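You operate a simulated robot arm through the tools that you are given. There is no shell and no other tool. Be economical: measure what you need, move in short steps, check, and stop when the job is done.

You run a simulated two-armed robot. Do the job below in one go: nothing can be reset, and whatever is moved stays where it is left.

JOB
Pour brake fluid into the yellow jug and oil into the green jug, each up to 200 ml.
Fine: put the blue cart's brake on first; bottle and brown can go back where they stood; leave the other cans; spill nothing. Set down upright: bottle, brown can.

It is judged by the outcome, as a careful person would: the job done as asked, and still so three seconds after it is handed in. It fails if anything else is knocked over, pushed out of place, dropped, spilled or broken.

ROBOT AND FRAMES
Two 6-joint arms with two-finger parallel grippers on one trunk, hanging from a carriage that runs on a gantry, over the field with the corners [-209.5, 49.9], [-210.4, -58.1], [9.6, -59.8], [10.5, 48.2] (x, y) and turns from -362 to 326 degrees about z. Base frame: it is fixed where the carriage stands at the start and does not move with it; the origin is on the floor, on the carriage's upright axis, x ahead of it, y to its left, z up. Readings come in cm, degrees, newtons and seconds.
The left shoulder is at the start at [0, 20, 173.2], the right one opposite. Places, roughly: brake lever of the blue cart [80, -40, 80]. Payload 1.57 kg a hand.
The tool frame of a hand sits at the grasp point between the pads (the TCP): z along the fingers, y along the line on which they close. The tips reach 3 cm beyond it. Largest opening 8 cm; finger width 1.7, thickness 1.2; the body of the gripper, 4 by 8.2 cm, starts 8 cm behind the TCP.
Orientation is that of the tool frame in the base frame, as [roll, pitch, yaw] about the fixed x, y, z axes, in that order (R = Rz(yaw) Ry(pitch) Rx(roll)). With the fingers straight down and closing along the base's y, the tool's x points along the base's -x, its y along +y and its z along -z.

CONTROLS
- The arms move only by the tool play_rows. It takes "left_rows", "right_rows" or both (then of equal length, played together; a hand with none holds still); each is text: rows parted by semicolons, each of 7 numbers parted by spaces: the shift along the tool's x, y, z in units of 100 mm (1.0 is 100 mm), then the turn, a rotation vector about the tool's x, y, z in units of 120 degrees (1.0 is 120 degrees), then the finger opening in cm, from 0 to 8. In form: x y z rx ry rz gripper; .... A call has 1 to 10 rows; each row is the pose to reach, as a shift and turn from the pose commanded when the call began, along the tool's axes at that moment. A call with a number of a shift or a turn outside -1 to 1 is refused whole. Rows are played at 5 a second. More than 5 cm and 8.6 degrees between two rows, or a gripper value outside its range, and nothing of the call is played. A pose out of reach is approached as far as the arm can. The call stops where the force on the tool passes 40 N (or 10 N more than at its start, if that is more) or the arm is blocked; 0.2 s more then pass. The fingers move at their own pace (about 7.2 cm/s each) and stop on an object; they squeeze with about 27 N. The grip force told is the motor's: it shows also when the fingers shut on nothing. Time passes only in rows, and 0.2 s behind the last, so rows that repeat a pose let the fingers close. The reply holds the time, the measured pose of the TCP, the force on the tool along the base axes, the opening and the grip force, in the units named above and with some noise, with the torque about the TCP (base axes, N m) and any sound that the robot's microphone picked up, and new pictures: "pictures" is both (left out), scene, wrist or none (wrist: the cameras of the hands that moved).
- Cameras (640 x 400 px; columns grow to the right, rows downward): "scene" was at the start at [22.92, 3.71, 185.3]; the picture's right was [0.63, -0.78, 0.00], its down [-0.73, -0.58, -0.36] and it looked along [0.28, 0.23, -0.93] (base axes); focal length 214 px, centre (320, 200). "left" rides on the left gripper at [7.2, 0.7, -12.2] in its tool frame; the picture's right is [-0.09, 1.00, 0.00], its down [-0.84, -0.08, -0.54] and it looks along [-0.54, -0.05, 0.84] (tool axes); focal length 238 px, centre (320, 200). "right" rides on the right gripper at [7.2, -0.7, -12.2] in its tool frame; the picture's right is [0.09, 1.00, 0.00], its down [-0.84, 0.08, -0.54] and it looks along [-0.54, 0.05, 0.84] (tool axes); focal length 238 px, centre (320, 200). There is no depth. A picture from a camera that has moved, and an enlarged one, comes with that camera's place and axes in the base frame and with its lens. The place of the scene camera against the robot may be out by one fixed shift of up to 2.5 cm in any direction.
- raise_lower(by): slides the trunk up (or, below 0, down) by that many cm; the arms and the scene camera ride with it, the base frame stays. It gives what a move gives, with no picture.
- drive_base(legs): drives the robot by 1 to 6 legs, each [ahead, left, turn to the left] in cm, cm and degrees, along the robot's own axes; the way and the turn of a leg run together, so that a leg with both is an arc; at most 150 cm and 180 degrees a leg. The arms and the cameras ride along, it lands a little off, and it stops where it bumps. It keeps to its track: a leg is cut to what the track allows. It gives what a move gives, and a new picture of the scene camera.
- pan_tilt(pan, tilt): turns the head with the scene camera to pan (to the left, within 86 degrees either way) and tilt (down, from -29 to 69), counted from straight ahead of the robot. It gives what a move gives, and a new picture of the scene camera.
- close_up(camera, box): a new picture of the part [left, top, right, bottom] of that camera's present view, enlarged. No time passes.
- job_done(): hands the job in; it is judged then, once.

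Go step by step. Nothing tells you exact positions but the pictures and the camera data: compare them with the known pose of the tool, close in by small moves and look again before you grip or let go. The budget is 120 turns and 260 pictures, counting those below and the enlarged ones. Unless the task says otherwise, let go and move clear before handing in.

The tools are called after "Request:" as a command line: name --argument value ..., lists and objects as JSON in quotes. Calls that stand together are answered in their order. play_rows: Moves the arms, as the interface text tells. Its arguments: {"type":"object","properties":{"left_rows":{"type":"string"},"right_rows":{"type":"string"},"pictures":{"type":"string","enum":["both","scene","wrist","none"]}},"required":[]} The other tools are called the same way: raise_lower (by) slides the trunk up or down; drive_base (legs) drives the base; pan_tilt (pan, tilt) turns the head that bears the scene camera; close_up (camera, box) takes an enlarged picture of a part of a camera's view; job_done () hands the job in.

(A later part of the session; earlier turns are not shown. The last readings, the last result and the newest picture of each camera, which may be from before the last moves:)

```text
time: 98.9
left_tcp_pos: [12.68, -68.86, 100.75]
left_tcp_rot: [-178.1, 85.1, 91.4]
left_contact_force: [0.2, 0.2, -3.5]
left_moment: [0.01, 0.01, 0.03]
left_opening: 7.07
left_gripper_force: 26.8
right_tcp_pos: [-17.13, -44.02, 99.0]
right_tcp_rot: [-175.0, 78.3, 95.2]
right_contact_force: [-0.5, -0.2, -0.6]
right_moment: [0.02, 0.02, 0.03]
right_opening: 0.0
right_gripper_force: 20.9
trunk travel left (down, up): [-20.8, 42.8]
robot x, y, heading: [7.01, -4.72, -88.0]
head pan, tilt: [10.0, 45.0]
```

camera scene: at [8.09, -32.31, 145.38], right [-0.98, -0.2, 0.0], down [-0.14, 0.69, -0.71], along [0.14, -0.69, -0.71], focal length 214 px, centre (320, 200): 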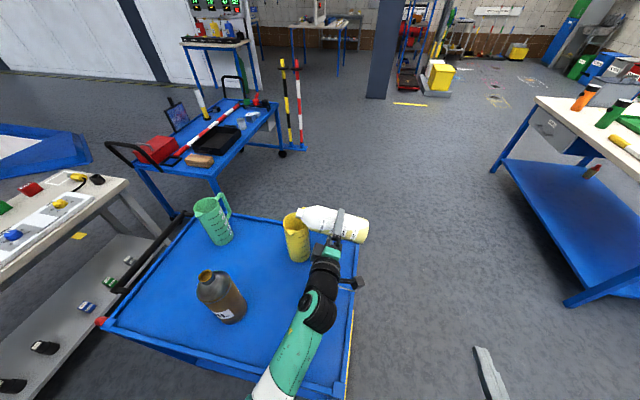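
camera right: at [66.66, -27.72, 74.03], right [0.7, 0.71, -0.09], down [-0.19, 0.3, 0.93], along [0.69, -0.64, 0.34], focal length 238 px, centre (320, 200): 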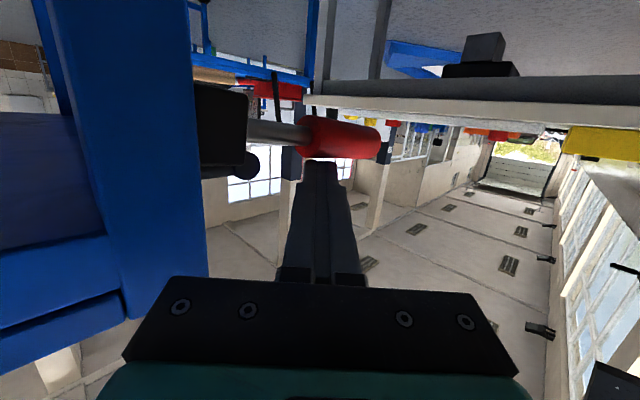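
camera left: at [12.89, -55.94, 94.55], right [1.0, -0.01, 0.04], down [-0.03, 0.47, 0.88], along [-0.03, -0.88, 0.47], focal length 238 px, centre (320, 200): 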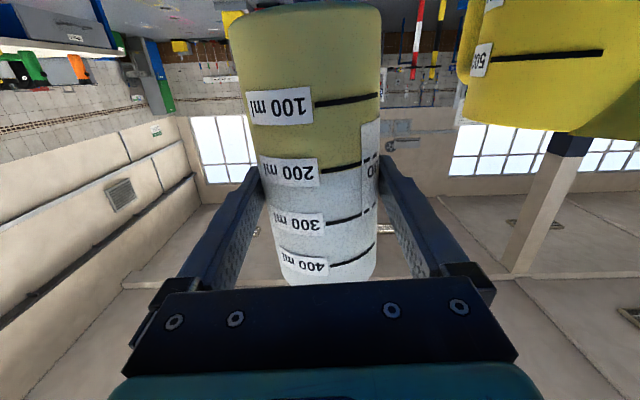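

Bottle is exactly at 200 ml left. The jug seems slightly translucent; I'll lower the hand 7 cm beside it to look at its side with the wrist camera.

Request:
play_rows --left_rows "0.3 -0.1 0 0 0 0 4; 0.6 -0.1 0 0 0 0 4; 0.75 -0.1 0 0 0 0 4; 0.75 -0.1 0 0 0 0 4" --pictures "wrist"

Request:
close_up --camera "left" --box '[440, 0, 640, 140]'

```text
time: 99.9
left_tcp_pos: [11.5, -67.85, 93.12]
left_tcp_rot: [-178.2, 85.0, 91.4]
left_contact_force: [-0.1, 1.0, -2.8]
left_moment: [-0.01, -0.03, 0.03]
left_opening: 7.1
left_gripper_force: 27.1
right_tcp_pos: [-17.08, -43.9, 99.01]
right_tcp_rot: [-175.2, 78.3, 95.2]
right_contact_force: [0.2, 0.9, -0.3]
right_moment: [0.03, 0.02, 0.02]
right_opening: 0.01
right_gripper_force: 20.9
trunk travel left (down, up): [-20.8, 42.8]
robot x, y, heading: [7.0, -4.63, -88.0]
head pan, tilt: [10.0, 45.0]
camera left: at [12.22, -55.02, 86.91], right [1.0, -0.02, 0.09], down [-0.07, 0.47, 0.88], along [-0.06, -0.88, 0.47], focal length 238 px, centre (320, 200)
```

left: 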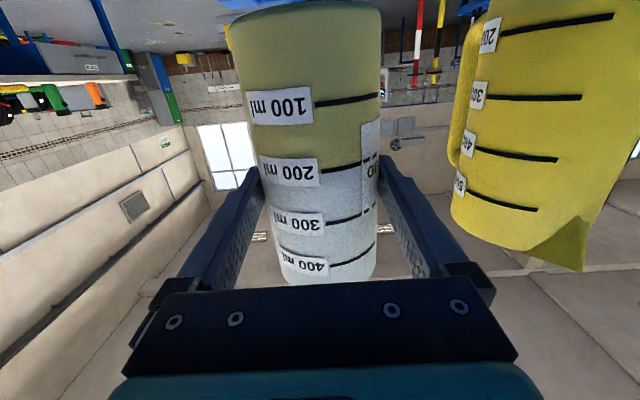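

```text
2.86 times, centred on (540, 70) of left
camera zoom: at [12.22, -55.02, 86.91], right [1.0, -0.02, 0.09], down [-0.07, 0.47, 0.88], along [-0.06, -0.88, 0.47], focal length 681 px, centre (-309, 571)
```

zoom: 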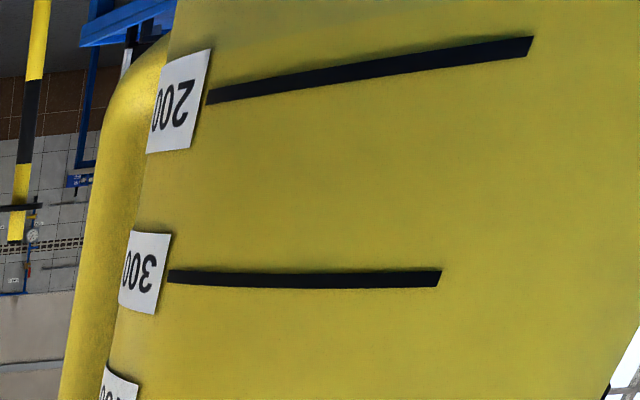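

The jug shows a faint shade change just below its 200 mark. I'll go 3 cm lower to see it fully.

Request:
play_rows --left_rows "0.15 -0.05 0 0 0 0 4; 0.3 -0.05 -0.1 0 0 0 4; 0.3 -0.05 -0.1 0 0 0 4" --pictures "none"

Request:
close_up --camera "left" --box '[440, 0, 640, 140]'

```text
time: 100.7
left_tcp_pos: [11.13, -66.8, 90.1]
left_tcp_rot: [-178.0, 85.2, 91.7]
left_contact_force: [0.0, 0.9, -3.0]
left_moment: [0.06, 0.02, 0.02]
left_opening: 7.07
left_gripper_force: 26.8
right_tcp_pos: [-17.06, -43.95, 98.91]
right_tcp_rot: [-175.1, 78.3, 95.2]
right_contact_force: [0.1, -0.8, 0.7]
right_moment: [-0.02, 0.02, 0.0]
right_opening: 0.0
right_gripper_force: 21.3
trunk travel left (down, up): [-20.8, 42.8]
robot x, y, heading: [7.01, -4.71, -88.1]
head pan, tilt: [10.0, 45.0]
```

```text
2.86 times, centred on (540, 70) of left
camera zoom: at [11.76, -53.92, 84.12], right [1.0, -0.02, 0.09], down [-0.07, 0.47, 0.88], along [-0.06, -0.88, 0.47], focal length 681 px, centre (-309, 571)
```

zoom: 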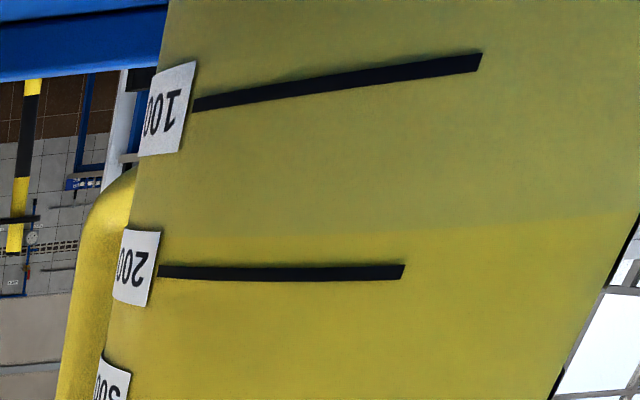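

The jug reads ≈182 ml, so ≈18 ml more is needed. I'll raise the bottle back to the pouring pose and tilt gently again.

Request:
play_rows --left_rows "-0.4 0 0 0 0 0 4; -0.8 0.05 0.05 0 0 0 4; -0.91 0.14 0.12 0 0 0 4; -0.91 0.14 0.12 0 0 -0.07 4; -0.91 0.14 0.12 0 0 -0.14 4; -0.91 0.14 0.12 0 0 -0.21 4; -0.91 0.14 0.12 0 0 -0.28 4; -0.91 0.14 0.12 0 0 -0.35 4; -0.91 0.14 0.12 0 0 -0.42 4; -0.91 0.14 0.12 0 0 -0.42 4" --pictures "none"

Request:
close_up --camera "scene" --box '[250, 180, 370, 280]'

```text
time: 102.9
left_tcp_pos: [12.37, -68.86, 99.27]
left_tcp_rot: [-96.4, 39.2, 175.5]
left_contact_force: [-0.3, -0.4, -2.8]
left_moment: [0.01, -0.02, 0.02]
left_opening: 7.08
left_gripper_force: 27.2
right_tcp_pos: [-17.22, -43.96, 98.94]
right_tcp_rot: [-175.1, 78.3, 95.1]
right_contact_force: [0.7, -0.2, -1.0]
right_moment: [0.01, 0.0, -0.03]
right_opening: 0.01
right_gripper_force: 21.3
trunk travel left (down, up): [-20.8, 42.8]
robot x, y, heading: [7.19, -4.69, -88.1]
head pan, tilt: [10.0, 45.0]
```

```text
4.00 times, centred on (310, 230) of scene
camera zoom: at [8.09, -32.32, 145.38], right [-0.98, -0.2, 0.0], down [-0.14, 0.69, -0.71], along [0.14, -0.69, -0.71], focal length 858 px, centre (360, 80)
```

zoom: 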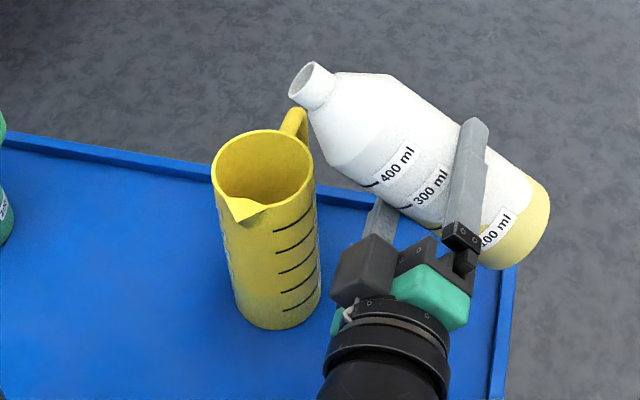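

Request:
play_rows --left_rows "-0.02 -0.03 -0.005 0 0 -0.07 4; -0.04 -0.06 -0.01 0 0 -0.14 4; -0.06 -0.09 -0.01 0 0 -0.21 4; -0.08 -0.11 -0.01 0 0 -0.26 4; -0.09 -0.11 -0.013 0 0 -0.2975 4; -0.09 -0.11 -0.013 0 0 -0.2975 4" --pictures "wrist"

Request:
close_up --camera "scene" --box '[250, 180, 370, 280]'

```text
time: 104.3
left_tcp_pos: [12.64, -69.01, 100.74]
left_tcp_rot: [-95.0, 3.5, 179.1]
left_contact_force: [0.3, 0.9, -2.1]
left_moment: [0.03, 0.04, 0.0]
left_opening: 7.1
left_gripper_force: 27.3
right_tcp_pos: [-17.09, -43.97, 99.12]
right_tcp_rot: [-175.0, 78.3, 95.2]
right_contact_force: [-0.3, 0.9, -0.3]
right_moment: [0.02, 0.03, 0.0]
right_opening: 0.01
right_gripper_force: 21.1
trunk travel left (down, up): [-20.8, 42.8]
robot x, y, heading: [7.23, -4.54, -88.4]
head pan, tilt: [10.0, 45.0]
camera left: at [5.58, -56.58, 100.69], right [0.16, 0.08, -0.98], down [0.83, 0.52, 0.18], along [0.53, -0.85, 0.01], focal length 238 px, centre (320, 200)
```

left: 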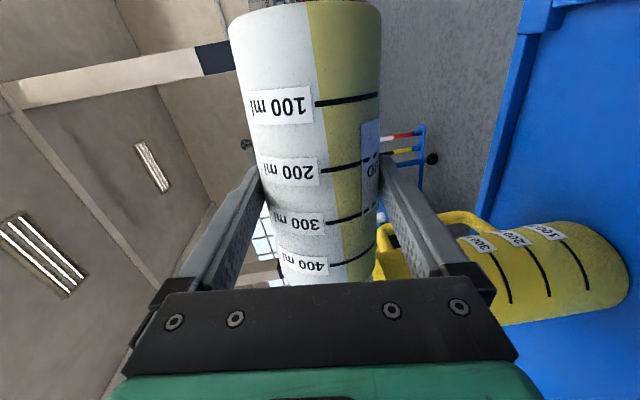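

```text
4.00 times, centred on (310, 230) of scene
camera zoom: at [8.09, -32.32, 145.38], right [-0.98, -0.2, 0.0], down [-0.14, 0.69, -0.71], along [0.14, -0.69, -0.71], focal length 858 px, centre (360, 80)
```

zoom: 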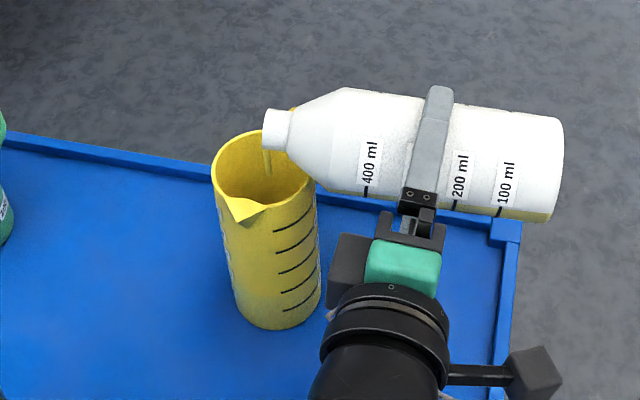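

A thin stream is flowing. Hold briefly and look again.

Request:
play_rows --left_rows "0 0 0 0 0 0 4; 0 0 0 0 0 0 4" --pictures "none"

Request:
close_up --camera "left" --box '[230, 0, 400, 290]'

Request:
close_up --camera "left" --box '[460, 190, 640, 330]'

Request:
close_up --camera "scene" --box '[290, 200, 330, 235]'

```text
time: 104.9
left_tcp_pos: [12.61, -68.91, 100.69]
left_tcp_rot: [-95.0, 3.7, 179.3]
left_contact_force: [0.4, 0.8, -2.0]
left_moment: [0.04, 0.0, 0.02]
left_opening: 7.09
left_gripper_force: 27.8
right_tcp_pos: [-17.11, -43.9, 98.95]
right_tcp_rot: [-175.0, 78.3, 95.2]
right_contact_force: [-0.4, -0.4, 0.0]
right_moment: [-0.01, -0.01, 0.0]
right_opening: 0.01
right_gripper_force: 21.5
trunk travel left (down, up): [-20.8, 42.8]
robot x, y, heading: [7.56, -4.77, -88.3]
head pan, tilt: [10.0, 45.0]
```

```text
1.38 times, centred on (315, 145) of left
camera zoom: at [5.57, -56.58, 100.68], right [0.16, 0.08, -0.98], down [0.83, 0.52, 0.18], along [0.53, -0.85, 0.01], focal length 329 px, centre (327, 276)
```

zoom: 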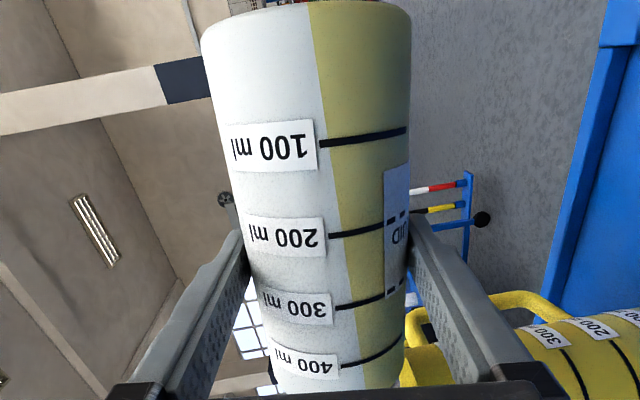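

```text
2.86 times, centred on (550, 260) of left
camera zoom: at [5.57, -56.58, 100.68], right [0.16, 0.08, -0.98], down [0.83, 0.52, 0.18], along [0.53, -0.85, 0.01], focal length 681 px, centre (-337, 29)
```

zoom: 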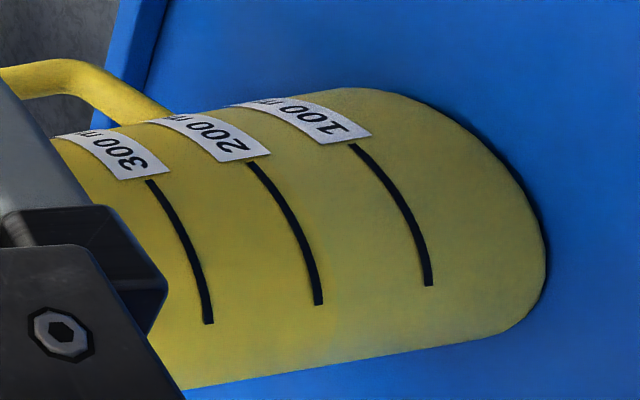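

```text
11.43 times, centred on (310, 218) of scene
camera zoom: at [8.09, -32.32, 145.38], right [-0.98, -0.2, 0.0], down [-0.14, 0.69, -0.71], along [0.14, -0.69, -0.71], focal length 2451 px, centre (434, 0)
```

zoom: 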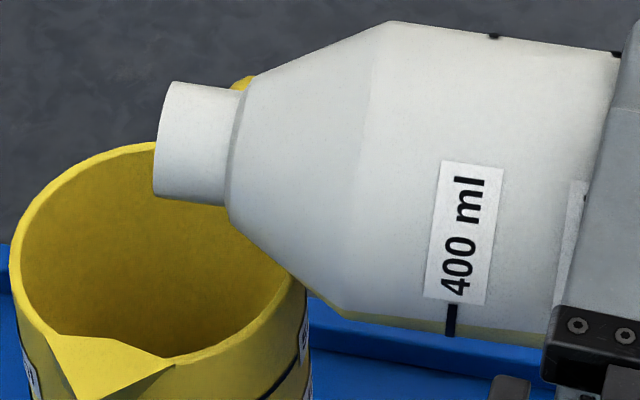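

Flow has stopped. I'll enlarge the jug side to read its level now.

Request:
close_up --camera "left" --box '[490, 240, 600, 325]'

Request:
close_up --camera "scene" --box '[298, 228, 334, 266]'

```text
4.71 times, centred on (545, 282) of left
camera zoom: at [5.57, -56.58, 100.68], right [0.16, 0.08, -0.98], down [0.83, 0.52, 0.18], along [0.53, -0.85, 0.01], focal length 1122 px, centre (-739, -188)
```

zoom: 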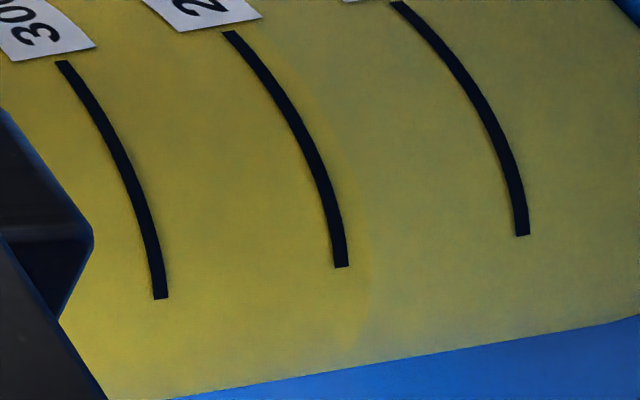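

```text
10.53 times, centred on (316, 247) of scene
camera zoom: at [8.09, -32.32, 145.38], right [-0.98, -0.2, 0.0], down [-0.14, 0.69, -0.71], along [0.14, -0.69, -0.71], focal length 2258 px, centre (362, -295)
```

zoom: 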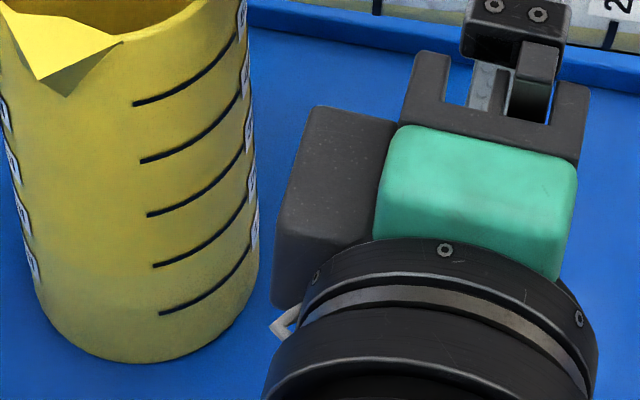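

The jug reads ≈186 ml. Volume per degree is ≈15 ml, so I tilt 1° more and let it run until it stops by itself.

Request:
play_rows --left_rows "0 0 0 0 0 -0.008 4; 0 0 0 0 0 -0.008 4; 0 0 0 0 0 -0.008 4; 0 0 0 0 0 -0.008 4; 0 0 0 0 0 -0.008 4; 0 0 0 0 0 -0.008 4; 0 0 0 0 0 -0.008 4; 0 0 0 0 0 -0.008 4" --pictures "none"

Request:
close_up --camera "left" --box '[490, 240, 600, 325]'

Request:
close_up --camera "scene" --box '[290, 200, 330, 235]'

```text
time: 106.7
left_tcp_pos: [12.59, -69.0, 100.7]
left_tcp_rot: [-95.0, 2.7, 179.3]
left_contact_force: [0.1, 0.5, -2.8]
left_moment: [0.02, -0.02, 0.01]
left_opening: 7.08
left_gripper_force: 26.7
right_tcp_pos: [-17.14, -44.04, 99.07]
right_tcp_rot: [-175.2, 78.3, 95.3]
right_contact_force: [-0.5, -0.1, 0.4]
right_moment: [-0.01, 0.01, -0.01]
right_opening: 0.0
right_gripper_force: 21.6
trunk travel left (down, up): [-20.8, 42.8]
robot x, y, heading: [7.22, -4.57, -88.3]
head pan, tilt: [10.0, 45.0]
```

```text
4.71 times, centred on (545, 282) of left
camera zoom: at [5.53, -56.6, 100.77], right [0.14, 0.08, -0.99], down [0.84, 0.52, 0.16], along [0.53, -0.85, 0.0], focal length 1122 px, centre (-739, -188)
```

zoom: 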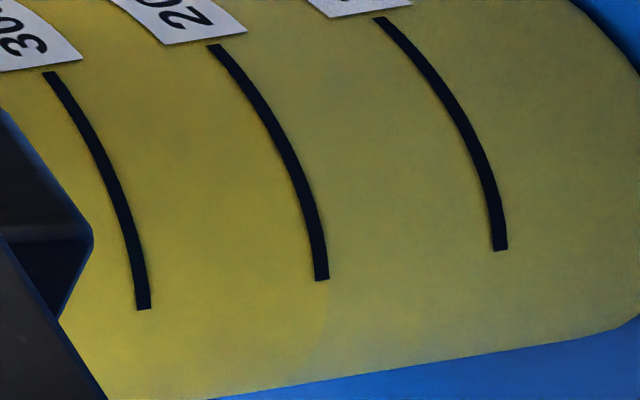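

```text
11.43 times, centred on (310, 218) of scene
camera zoom: at [8.09, -32.33, 145.38], right [-0.98, -0.2, 0.0], down [-0.14, 0.69, -0.71], along [0.14, -0.69, -0.71], focal length 2451 px, centre (434, 0)
```

zoom: 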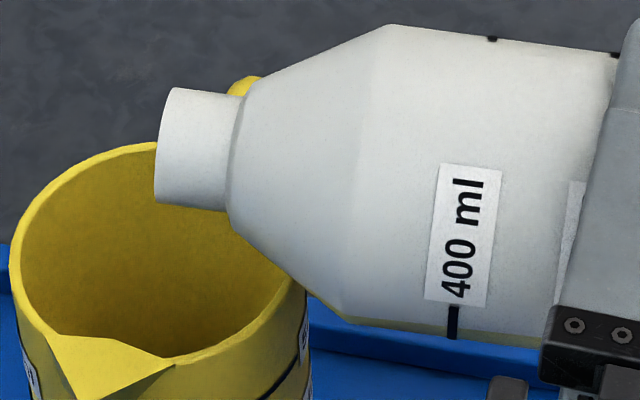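

The jug now reads 200 ml and the flow has stopped. I'll turn the bottle upright again.

Request:
play_rows --left_rows "0 0 0 0 0 0.07 4; 0 0 0 0 0 0.14 4; 0 0 0 0 0 0.21 4; 0 0 0 0 0 0.28 4; 0 0 0 0 0 0.35 4; 0 0 0 0 0 0.42 4; 0 0 0 0 0 0.49 4; 0 0 0 0 0 0.56 4; 0 0 0 0 0 0.63 4; 0 0 0 0 0 0.70 4" --pictures "none"

Request:
play_rows --left_rows "0 0 0 0 0 0.0255 4; 0 0 0 0 0 0.0255 4; 0 0 0 0 0 0.0255 4" --pictures "wrist"

Request:
close_up --camera "scene" --box '[260, 180, 390, 290]'

```text
time: 108.9
left_tcp_pos: [12.53, -68.9, 100.81]
left_tcp_rot: [-148.3, 84.3, 121.3]
left_contact_force: [0.3, 0.2, -2.9]
left_moment: [0.01, -0.02, 0.0]
left_opening: 7.1
left_gripper_force: 26.6
right_tcp_pos: [-17.16, -43.95, 99.12]
right_tcp_rot: [-175.1, 78.2, 95.2]
right_contact_force: [-0.5, 0.3, -0.2]
right_moment: [0.01, 0.02, 0.02]
right_opening: 0.01
right_gripper_force: 21.6
trunk travel left (down, up): [-20.8, 42.8]
robot x, y, heading: [7.19, -4.64, -88.5]
head pan, tilt: [10.0, 45.0]
```

```text
time: 109.7
left_tcp_pos: [12.49, -68.86, 100.82]
left_tcp_rot: [-178.3, 85.0, 91.2]
left_contact_force: [-0.5, -0.6, -2.4]
left_moment: [0.05, 0.0, 0.01]
left_opening: 7.1
left_gripper_force: 27.2
right_tcp_pos: [-17.12, -43.92, 99.04]
right_tcp_rot: [-175.1, 78.2, 95.2]
right_contact_force: [-0.3, 0.0, 0.2]
right_moment: [0.01, 0.0, -0.04]
right_opening: 0.0
right_gripper_force: 21.0
trunk travel left (down, up): [-20.8, 42.8]
robot x, y, heading: [7.36, -4.46, -88.0]
head pan, tilt: [10.0, 45.0]
camera left: at [13.27, -56.01, 94.57], right [1.0, -0.02, 0.09], down [-0.07, 0.47, 0.88], along [-0.06, -0.88, 0.47], focal length 238 px, centre (320, 200)
```

left: 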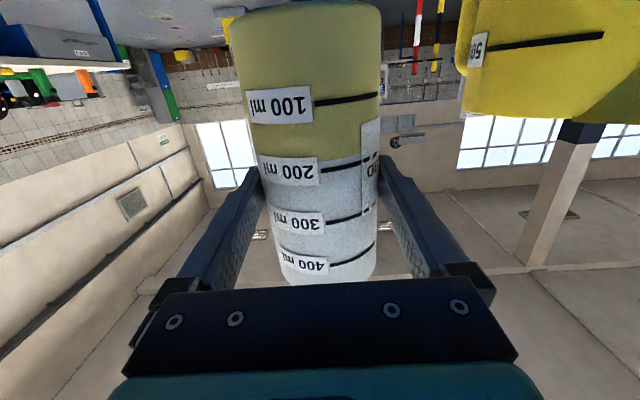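

```text
3.64 times, centred on (325, 235) of scene
camera zoom: at [8.09, -32.33, 145.38], right [-0.98, -0.2, 0.0], down [-0.14, 0.69, -0.71], along [0.14, -0.69, -0.71], focal length 780 px, centre (302, 73)
```

zoom: 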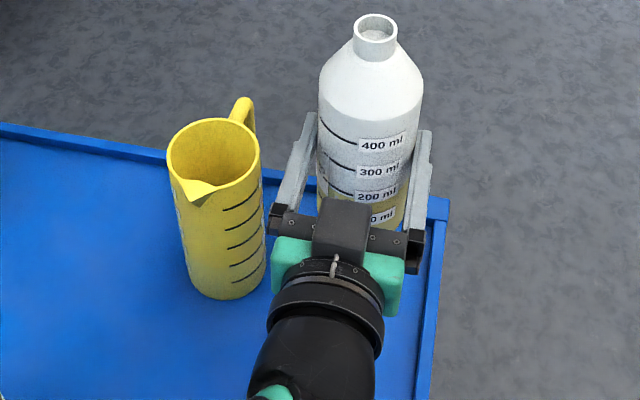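

Bottle upright, ≈180 ml left. Now I carry it back to its place: drive back, then arm.

Request:
drive_base --legs '[[-11.5, 0, 0]]'

Request:
play_rows --left_rows "0 0 -0.25 0 0 0 4; 0 0 -0.5 0 0 0 4; 0 0.2 -0.75 0 0 0 4; 0 0.4 -1 0 0 0 4; 0 0.4 -1 0 0 0 4" --pictures "none"

```text
time: 110.9
left_tcp_pos: [12.13, -57.53, 100.62]
left_tcp_rot: [-178.1, 85.0, 91.4]
left_contact_force: [0.8, 0.9, -2.5]
left_moment: [0.04, -0.02, 0.01]
left_opening: 7.12
left_gripper_force: 26.9
right_tcp_pos: [-17.34, -32.51, 99.0]
right_tcp_rot: [-175.1, 78.2, 95.2]
right_contact_force: [0.6, 0.0, -0.3]
right_moment: [-0.01, 0.0, 0.06]
right_opening: 0.02
right_gripper_force: 21.3
trunk travel left (down, up): [-20.8, 42.8]
robot x, y, heading: [6.83, 6.91, -88.2]
head pan, tilt: [10.0, 45.0]
camera scene: at [7.74, -20.97, 145.36], right [-0.98, -0.21, 0.0], down [-0.15, 0.69, -0.71], along [0.15, -0.69, -0.71], focal length 214 px, centre (320, 200)
```

scene: 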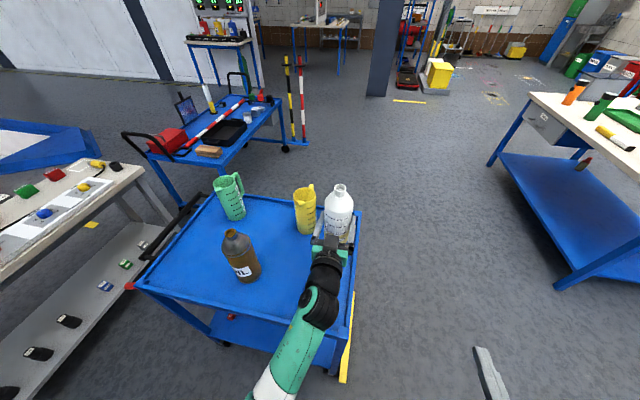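

```text
time: 112.1
left_tcp_pos: [16.47, -47.55, 101.75]
left_tcp_rot: [-178.2, 85.0, 91.4]
left_contact_force: [-1.0, 0.7, -3.2]
left_moment: [0.06, -0.05, 0.04]
left_opening: 7.09
left_gripper_force: 27.2
right_tcp_pos: [-17.44, -32.66, 99.05]
right_tcp_rot: [-175.0, 78.4, 95.2]
right_contact_force: [0.4, 0.5, 0.4]
right_moment: [-0.01, 0.01, -0.02]
right_opening: 0.02
right_gripper_force: 21.3
trunk travel left (down, up): [-20.8, 42.8]
robot x, y, heading: [7.04, 6.85, -88.2]
head pan, tilt: [10.0, 45.0]
```

Request:
play_rows --left_rows "0.3 0.115 0 0 0 0 4; 0.7 0.115 0 0 0 0 4; 1 0.115 0 0 0 0 4; 1 0.115 0 0 0 0 4" --pictures "none"

Request:
close_up --camera "scene" --box '[220, 220, 360, 370]'

```text
time: 113.1
left_tcp_pos: [17.55, -46.73, 91.78]
left_tcp_rot: [-178.0, 85.0, 91.6]
left_contact_force: [-0.7, -0.5, -2.7]
left_moment: [0.04, 0.0, 0.01]
left_opening: 7.11
left_gripper_force: 26.3
right_tcp_pos: [-17.52, -32.72, 98.99]
right_tcp_rot: [-175.1, 78.3, 95.3]
right_contact_force: [0.0, -0.1, -0.2]
right_moment: [-0.01, -0.02, 0.01]
right_opening: 0.0
right_gripper_force: 21.2
trunk travel left (down, up): [-20.8, 42.8]
robot x, y, heading: [6.71, 6.54, -88.0]
head pan, tilt: [10.0, 45.0]
```

```text
2.67 times, centred on (290, 295) of scene
camera zoom: at [7.74, -21.04, 145.39], right [-0.98, -0.21, 0.0], down [-0.15, 0.69, -0.71], along [0.15, -0.69, -0.71], focal length 572 px, centre (400, -53)
```

zoom: 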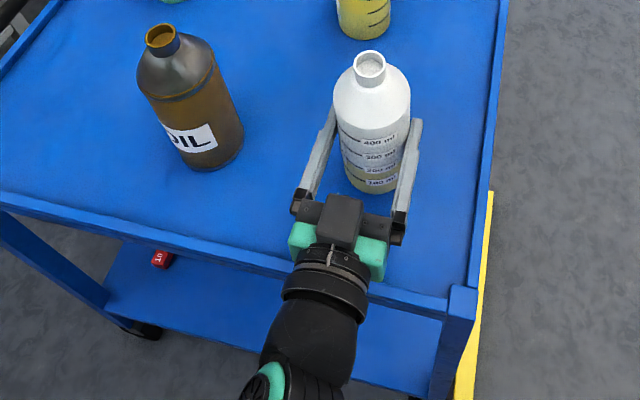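

Request:
play_rows --left_rows "0.1 0 0.01 0 0 0 4; 0.2 0 0.02 0 0 0 4; 0.27 0 0.025 0 0 0 4; 0.31 0 0.03 0 0 0 4; 0.335 0 0.03 0 0 0 4; 0.335 0 0.03 0 0 0 4; 0.335 0 0.03 0 0 0 4" --pictures "wrist"

```text
time: 114.7
left_tcp_pos: [17.35, -46.8, 88.38]
left_tcp_rot: [-178.5, 85.2, 91.0]
left_contact_force: [-0.6, 5.2, 16.7]
left_moment: [0.27, -0.51, 0.13]
left_opening: 7.09
left_gripper_force: 27.1
right_tcp_pos: [-17.49, -32.73, 99.02]
right_tcp_rot: [-175.2, 78.3, 95.2]
right_contact_force: [-0.9, 0.4, -0.3]
right_moment: [0.03, -0.02, -0.05]
right_opening: 0.01
right_gripper_force: 21.6
trunk travel left (down, up): [-20.8, 42.8]
robot x, y, heading: [6.96, 6.54, -88.3]
head pan, tilt: [10.0, 45.0]
camera left: at [18.12, -34.07, 82.27], right [1.0, -0.02, 0.09], down [-0.07, 0.47, 0.88], along [-0.06, -0.88, 0.47], focal length 238 px, centre (320, 200)
```

left: 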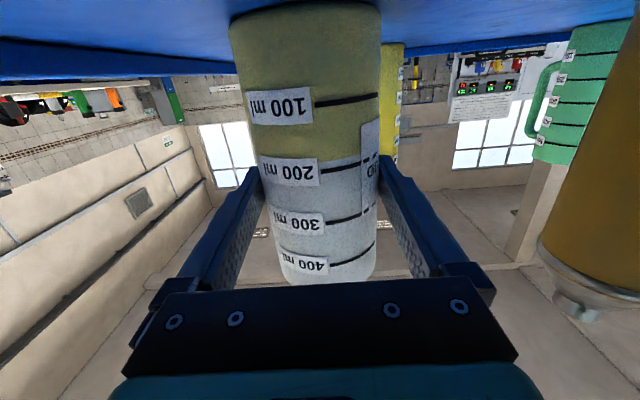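

Bottle is on the tray (pressing a little). I'll ease up 1 mm, open, and back straight out.

Request:
play_rows --left_rows "-0.012 0.01 0 0 0 0 4; -0.012 0.01 0 0 0 0 4; -0.012 0.01 0 0 0 0 7.3; -0.012 0.01 0 0 0 0 7.6; -0.012 0.01 0 0 0 0 8; -0.012 0.01 0 0 0 0 8; -0.012 0.01 0 0 0 0 8" --pictures "wrist"

```text
time: 116.3
left_tcp_pos: [17.54, -46.72, 88.47]
left_tcp_rot: [-178.1, 85.0, 91.6]
left_contact_force: [0.1, 0.3, -0.3]
left_moment: [0.0, 0.04, 0.01]
left_opening: 8.0
left_gripper_force: 0.1
right_tcp_pos: [-17.39, -32.63, 99.04]
right_tcp_rot: [-175.1, 78.3, 95.2]
right_contact_force: [0.0, -0.4, 0.3]
right_moment: [0.01, -0.04, 0.02]
right_opening: 0.0
right_gripper_force: 21.4
trunk travel left (down, up): [-20.8, 42.8]
robot x, y, heading: [6.86, 6.33, -88.0]
head pan, tilt: [10.0, 45.0]
camera left: at [18.27, -33.98, 82.28], right [1.0, -0.02, 0.09], down [-0.07, 0.47, 0.88], along [-0.06, -0.88, 0.47], focal length 238 px, centre (320, 200)
```

left: 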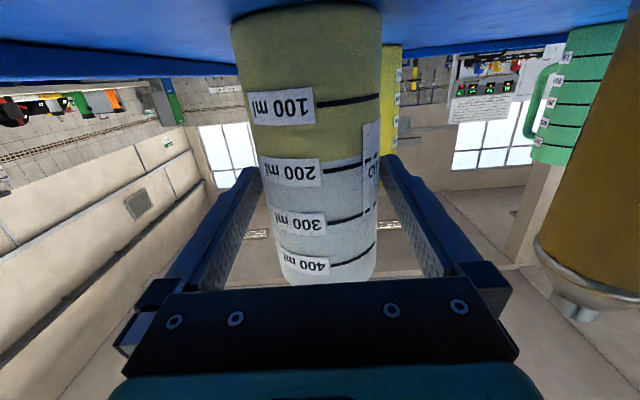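

Released. Backing straight out.

Request:
play_rows --left_rows "0 0.02 -0.2 0 0 0 8; 0 0.02 -0.5 0 0 0 8; 0 0.02 -0.8 0 0 0 8; 0 0.02 -1 0 0 0 8; 0 0.02 -1 0 0 0 8" --pictures "wrist"

Request:
close_up --camera "scene" --box '[220, 170, 370, 370]'

```text
time: 117.5
left_tcp_pos: [17.65, -36.76, 89.32]
left_tcp_rot: [-177.9, 85.2, 91.6]
left_contact_force: [0.2, -0.5, -0.7]
left_moment: [-0.01, 0.01, -0.02]
left_opening: 7.98
left_gripper_force: 0.0
right_tcp_pos: [-17.49, -32.66, 99.1]
right_tcp_rot: [-175.2, 78.2, 95.2]
right_contact_force: [0.0, -0.4, 0.0]
right_moment: [0.01, -0.02, 0.01]
right_opening: 0.02
right_gripper_force: 21.0
trunk travel left (down, up): [-20.8, 42.8]
robot x, y, heading: [7.01, 6.57, -88.2]
head pan, tilt: [10.0, 45.0]
camera left: at [18.33, -23.93, 83.16], right [1.0, -0.02, 0.09], down [-0.07, 0.47, 0.88], along [-0.06, -0.88, 0.47], focal length 238 px, centre (320, 200)
```

left: 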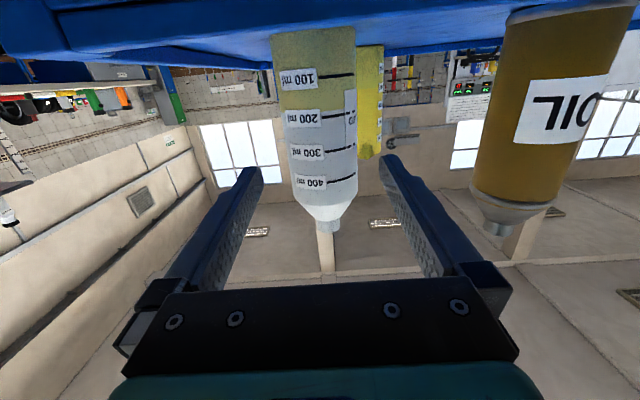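

```text
2.00 times, centred on (295, 270) of scene
camera zoom: at [7.74, -21.06, 145.39], right [-0.98, -0.21, 0.0], down [-0.15, 0.69, -0.71], along [0.15, -0.69, -0.71], focal length 429 px, centre (370, 60)
```

zoom: 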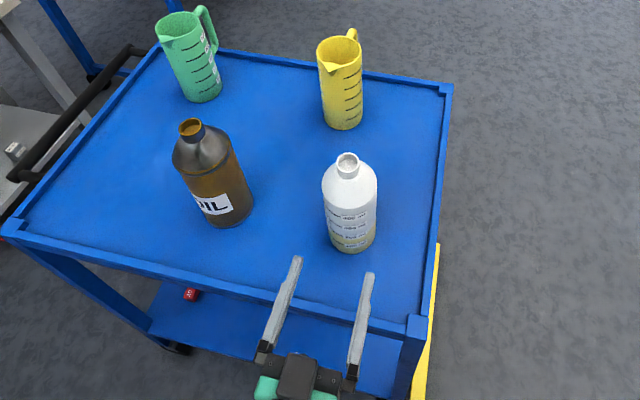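

Bottle stands back in its place. Next, the oil can: I shift the robot and left hand over in front of it.

Request:
drive_base --legs '[[-4, 3, 0]]'

Request:
play_rows --left_rows "0 0.4 0 0 0 0 8; 0 0.8 0 0 0 0 8; 0 1 0 0 0 0 8; 0 1 0 0 0 0 8" --pictures "none"

Request:
play_rows --left_rows "0 0.4 0 0 0 0 8; 0 0.75 0 0 0 0 8; 0 0.75 0 0 0 0 8" --pictures "wrist"

Request:
close_up --camera "scene" --box '[160, 190, 320, 370]'

```text
time: 118.4
left_tcp_pos: [20.43, -32.53, 89.25]
left_tcp_rot: [-178.3, 85.0, 91.2]
left_contact_force: [0.5, 0.5, 0.4]
left_moment: [0.0, -0.02, 0.0]
left_opening: 8.0
left_gripper_force: 0.1
right_tcp_pos: [-14.73, -28.53, 99.05]
right_tcp_rot: [-175.2, 78.3, 95.1]
right_contact_force: [-0.1, -0.2, 0.8]
right_moment: [0.0, 0.01, 0.0]
right_opening: 0.0
right_gripper_force: 20.9
trunk travel left (down, up): [-20.8, 42.8]
robot x, y, heading: [9.7, 10.62, -88.1]
head pan, tilt: [10.0, 45.0]
camera scene: at [10.55, -16.88, 145.37], right [-0.98, -0.21, 0.0], down [-0.14, 0.69, -0.71], along [0.15, -0.69, -0.71], focal length 214 px, centre (320, 200)
```

scene: 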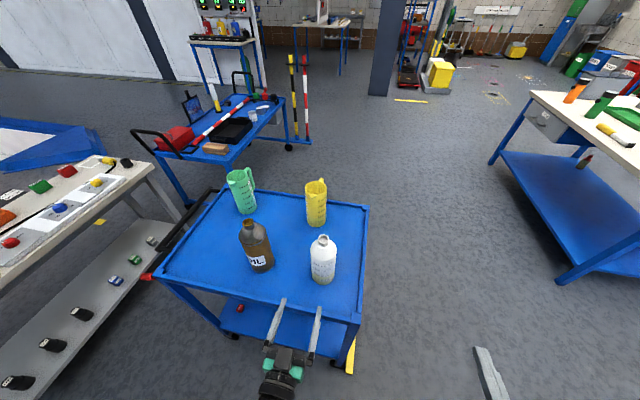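

```text
time: 119.4
left_tcp_pos: [30.54, -32.65, 89.18]
left_tcp_rot: [-178.0, 85.2, 91.5]
left_contact_force: [0.4, -0.2, 0.5]
left_moment: [0.02, 0.0, 0.0]
left_opening: 8.01
left_gripper_force: 0.0
right_tcp_pos: [-14.68, -28.6, 99.07]
right_tcp_rot: [-175.0, 78.4, 95.3]
right_contact_force: [-0.7, 0.5, -0.7]
right_moment: [-0.02, -0.01, -0.01]
right_opening: 0.0
right_gripper_force: 21.6
trunk travel left (down, up): [-20.8, 42.8]
robot x, y, heading: [9.67, 10.8, -88.5]
head pan, tilt: [10.0, 45.0]
```

```text
time: 120.2
left_tcp_pos: [37.76, -32.84, 89.0]
left_tcp_rot: [-178.1, 85.1, 91.4]
left_contact_force: [-0.6, -1.0, 0.5]
left_moment: [0.0, 0.03, 0.03]
left_opening: 8.02
left_gripper_force: 0.1
right_tcp_pos: [-14.77, -28.52, 99.07]
right_tcp_rot: [-175.0, 78.2, 95.2]
right_contact_force: [0.2, 0.1, 0.1]
right_moment: [0.02, 0.0, -0.01]
right_opening: 0.0
right_gripper_force: 21.2
trunk travel left (down, up): [-20.8, 42.8]
robot x, y, heading: [10.03, 11.04, -88.3]
head pan, tilt: [10.0, 45.0]
camera left: at [38.5, -19.93, 82.87], right [1.0, -0.02, 0.09], down [-0.07, 0.47, 0.88], along [-0.06, -0.88, 0.47], focal length 238 px, centre (320, 200)
```

left: 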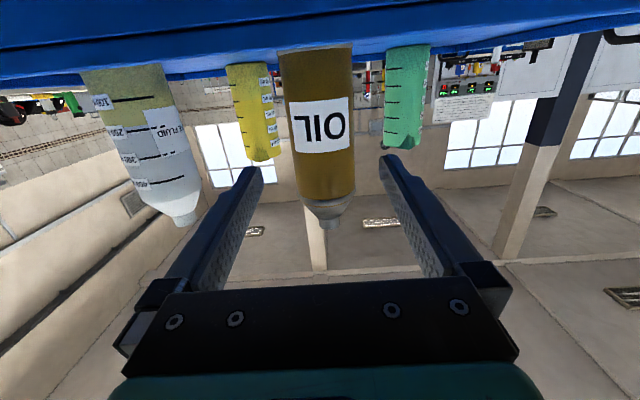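

```text
2.22 times, centred on (240, 280) of scene
camera zoom: at [10.5, -16.93, 145.39], right [-0.98, -0.21, 0.0], down [-0.15, 0.69, -0.71], along [0.15, -0.69, -0.71], focal length 477 px, centre (498, 22)
```

zoom: 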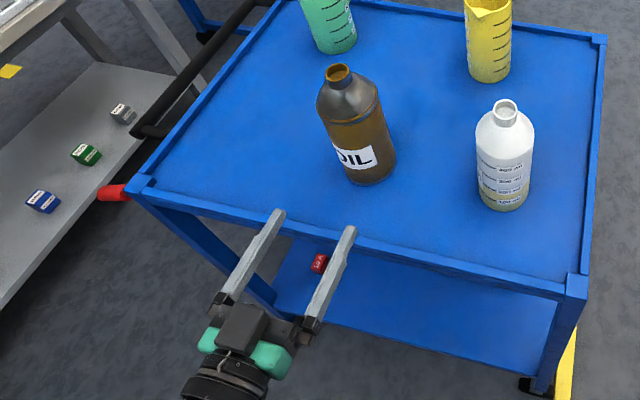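

Can centre ≈[37.5,-46.5], width ≈7.4 cm – a tight fit in the 8 cm opening. I'll advance most of the way with a small shift, then check alignment.

Request:
play_rows --left_rows "0 -0.015 0.3 0 0 0 8; 0 -0.015 0.6 0 0 0 8; 0 -0.015 0.6 0 0 0 8" --pictures "none"

Request:
close_up --camera "left" --box '[220, 30, 420, 280]'

Request:
close_up --camera "scene" --box '[200, 210, 300, 310]'

```text
time: 121.0
left_tcp_pos: [37.82, -38.86, 88.68]
left_tcp_rot: [-178.0, 85.0, 91.5]
left_contact_force: [0.7, -0.3, 0.4]
left_moment: [0.02, 0.01, -0.04]
left_opening: 8.02
left_gripper_force: 0.0
right_tcp_pos: [-14.7, -28.62, 99.0]
right_tcp_rot: [-175.1, 78.3, 95.2]
right_contact_force: [-0.5, -0.7, -0.6]
right_moment: [0.03, -0.04, 0.0]
right_opening: 0.02
right_gripper_force: 21.3
trunk travel left (down, up): [-20.8, 42.8]
robot x, y, heading: [9.69, 11.2, -88.2]
head pan, tilt: [10.0, 45.0]
```

```text
1.60 times, centred on (320, 155) of left
camera zoom: at [38.49, -25.97, 82.59], right [1.0, -0.02, 0.09], down [-0.07, 0.47, 0.88], along [-0.06, -0.88, 0.47], focal length 381 px, centre (320, 272)
```

zoom: 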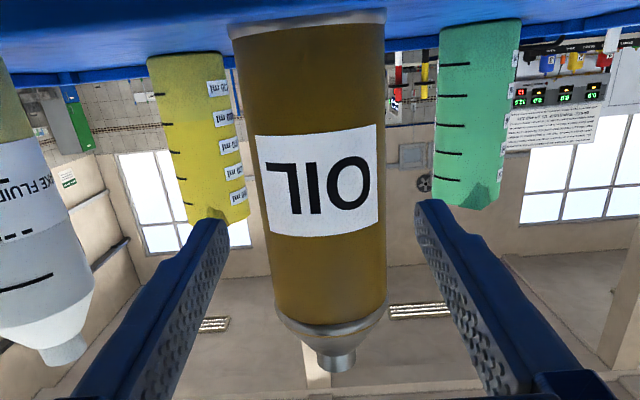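

```text
4.00 times, centred on (250, 260) of scene
camera zoom: at [10.51, -16.92, 145.38], right [-0.98, -0.21, 0.0], down [-0.15, 0.69, -0.71], along [0.15, -0.69, -0.71], focal length 858 px, centre (600, -40)
```

zoom: 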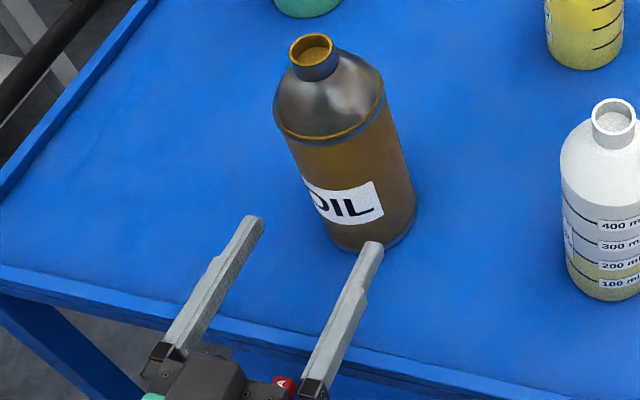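

Aligned to ~1 mm. Advance 4.5 cm and check clearance on both sides.

Request:
play_rows --left_rows "0 0.005 0.2 0 0 0 8; 0 0.005 0.4 0 0 0 8; 0 0.005 0.5 0 0 0 8; 0 0.005 0.5 0 0 0 8" --pictures "none"

Request:
close_up --camera "left" --box '[220, 30, 420, 280]'

Request:
close_up --camera "scene" --box '[200, 210, 300, 310]'

```text
time: 122.0
left_tcp_pos: [37.73, -43.73, 88.37]
left_tcp_rot: [-178.2, 85.1, 91.3]
left_contact_force: [-0.8, 0.5, 0.1]
left_moment: [0.01, 0.01, 0.0]
left_opening: 7.99
left_gripper_force: 0.0
right_tcp_pos: [-14.73, -28.46, 99.02]
right_tcp_rot: [-175.2, 78.3, 95.2]
right_contact_force: [1.1, 0.2, -0.2]
right_moment: [-0.01, -0.02, 0.02]
right_opening: 0.0
right_gripper_force: 21.9
trunk travel left (down, up): [-20.8, 42.8]
robot x, y, heading: [9.49, 10.9, -88.3]
head pan, tilt: [10.0, 45.0]
```

```text
1.60 times, centred on (320, 155) of left
camera zoom: at [38.42, -30.89, 82.3], right [1.0, -0.02, 0.09], down [-0.07, 0.47, 0.88], along [-0.06, -0.88, 0.47], focal length 381 px, centre (320, 272)
```

zoom: 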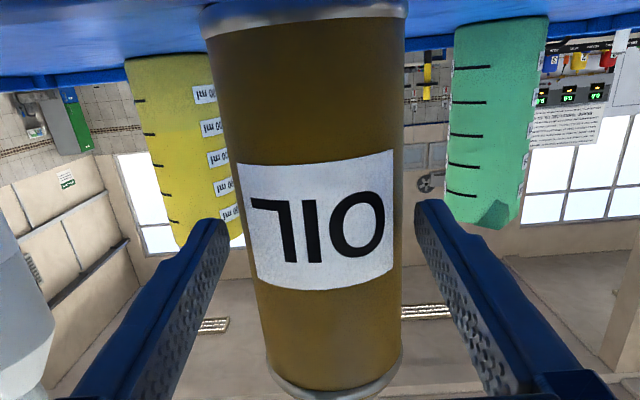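

```text
4.00 times, centred on (250, 260) of scene
camera zoom: at [10.51, -16.93, 145.39], right [-0.98, -0.21, 0.0], down [-0.15, 0.69, -0.71], along [0.15, -0.69, -0.71], focal length 858 px, centre (600, -40)
```

zoom: 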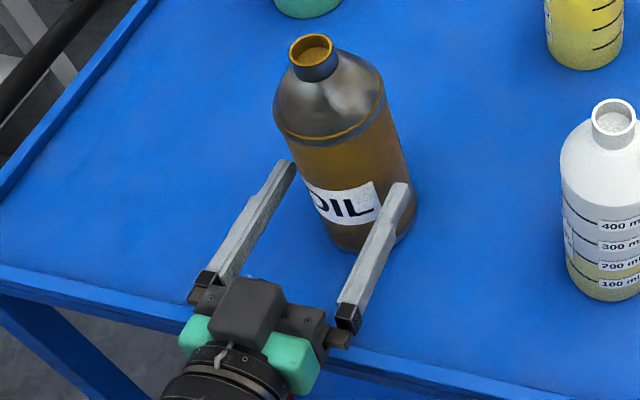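

Request:
play_rows --left_rows "0 0.006 0.1 0 0 0 8; 0 0.006 0.2 0 0 0 8; 0 0.006 0.3 0 0 0 8; 0 0.006 0.33 0 0 0 8; 0 0.006 0.33 0 0 0 8" --pictures "none"

Request:
close_up --camera "left" --box '[220, 30, 420, 280]'

Request:
close_up --camera "scene" --box '[200, 210, 300, 310]'

```text
time: 123.2
left_tcp_pos: [37.85, -47.03, 88.06]
left_tcp_rot: [-178.0, 85.1, 91.5]
left_contact_force: [0.1, -0.9, 0.3]
left_moment: [-0.03, 0.01, 0.0]
left_opening: 7.98
left_gripper_force: 0.0
right_tcp_pos: [-14.67, -28.52, 99.11]
right_tcp_rot: [-175.0, 78.3, 95.1]
right_contact_force: [-1.1, 0.3, 0.0]
right_moment: [-0.02, -0.03, -0.02]
right_opening: 0.04
right_gripper_force: 21.5
trunk travel left (down, up): [-20.8, 42.8]
robot x, y, heading: [9.7, 10.74, -88.1]
head pan, tilt: [10.0, 45.0]
```

```text
1.60 times, centred on (320, 155) of left
camera zoom: at [38.46, -34.15, 81.96], right [1.0, -0.02, 0.09], down [-0.07, 0.47, 0.88], along [-0.06, -0.88, 0.47], focal length 381 px, centre (320, 272)
```

zoom: 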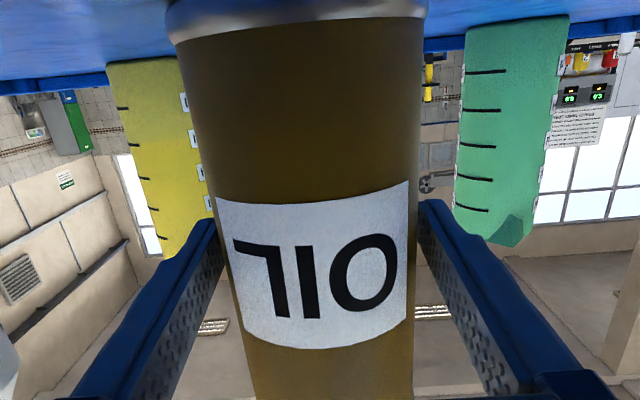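

```text
4.00 times, centred on (250, 260) of scene
camera zoom: at [10.51, -16.93, 145.39], right [-0.98, -0.21, 0.0], down [-0.15, 0.69, -0.71], along [0.15, -0.69, -0.71], focal length 858 px, centre (600, -40)
```

zoom: 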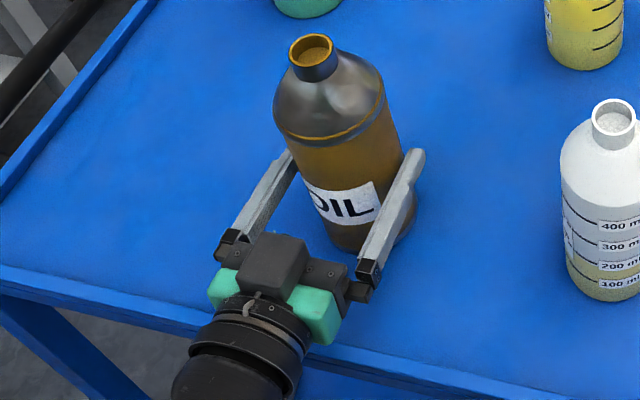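

Centred; the can's axis is still ≈1.3 cm ahead of the grip point. Advance and close gently.

Request:
play_rows --left_rows "0 0 0.07 0 0 0 8; 0 0 0.13 0 0 0 8; 0 0 0.13 0 0 0 8; 0 0 0.13 0 0 0 7.6; 0 0 0.13 0 0 0 7.2; 0 0 0.13 0 0 0 6; 0 0 0.13 0 0 0 5; 0 0 0.13 0 0 0 4; 0 0 0.13 0 0 0 4" --pictures "wrist"

Request:
close_up --camera "scene" --box '[200, 210, 300, 310]'

```text
time: 125.2
left_tcp_pos: [37.75, -48.33, 87.92]
left_tcp_rot: [-178.0, 85.1, 91.4]
left_contact_force: [-1.6, -0.1, 0.5]
left_moment: [-0.01, -0.1, 0.0]
left_opening: 7.38
left_gripper_force: 27.4
right_tcp_pos: [-14.68, -28.58, 99.05]
right_tcp_rot: [-175.0, 78.3, 95.3]
right_contact_force: [0.5, 0.5, 0.0]
right_moment: [-0.01, 0.01, -0.04]
right_opening: 0.0
right_gripper_force: 21.3
trunk travel left (down, up): [-20.8, 42.8]
robot x, y, heading: [9.5, 10.74, -88.2]
head pan, tilt: [10.0, 45.0]
camera left: at [38.47, -35.44, 81.85], right [1.0, -0.02, 0.09], down [-0.07, 0.47, 0.88], along [-0.06, -0.88, 0.47], focal length 238 px, centre (320, 200)
```

left: 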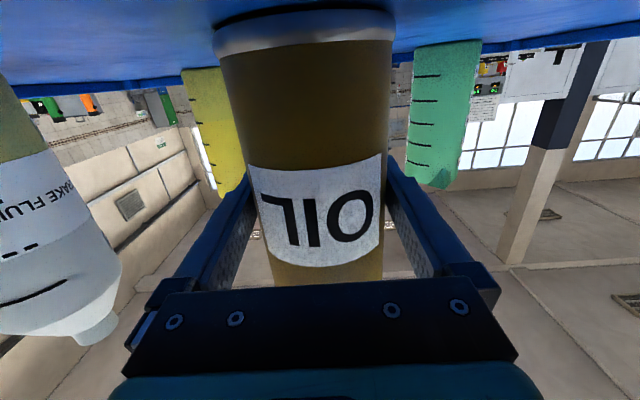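

```text
4.00 times, centred on (250, 260) of scene
camera zoom: at [10.5, -16.94, 145.39], right [-0.98, -0.21, 0.0], down [-0.15, 0.69, -0.71], along [0.15, -0.69, -0.71], focal length 858 px, centre (600, -40)
```

zoom: 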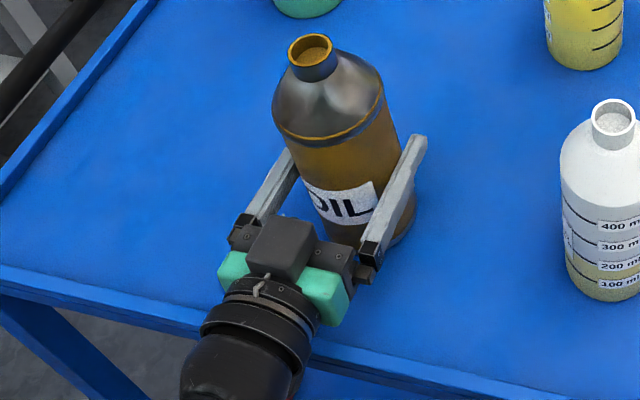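

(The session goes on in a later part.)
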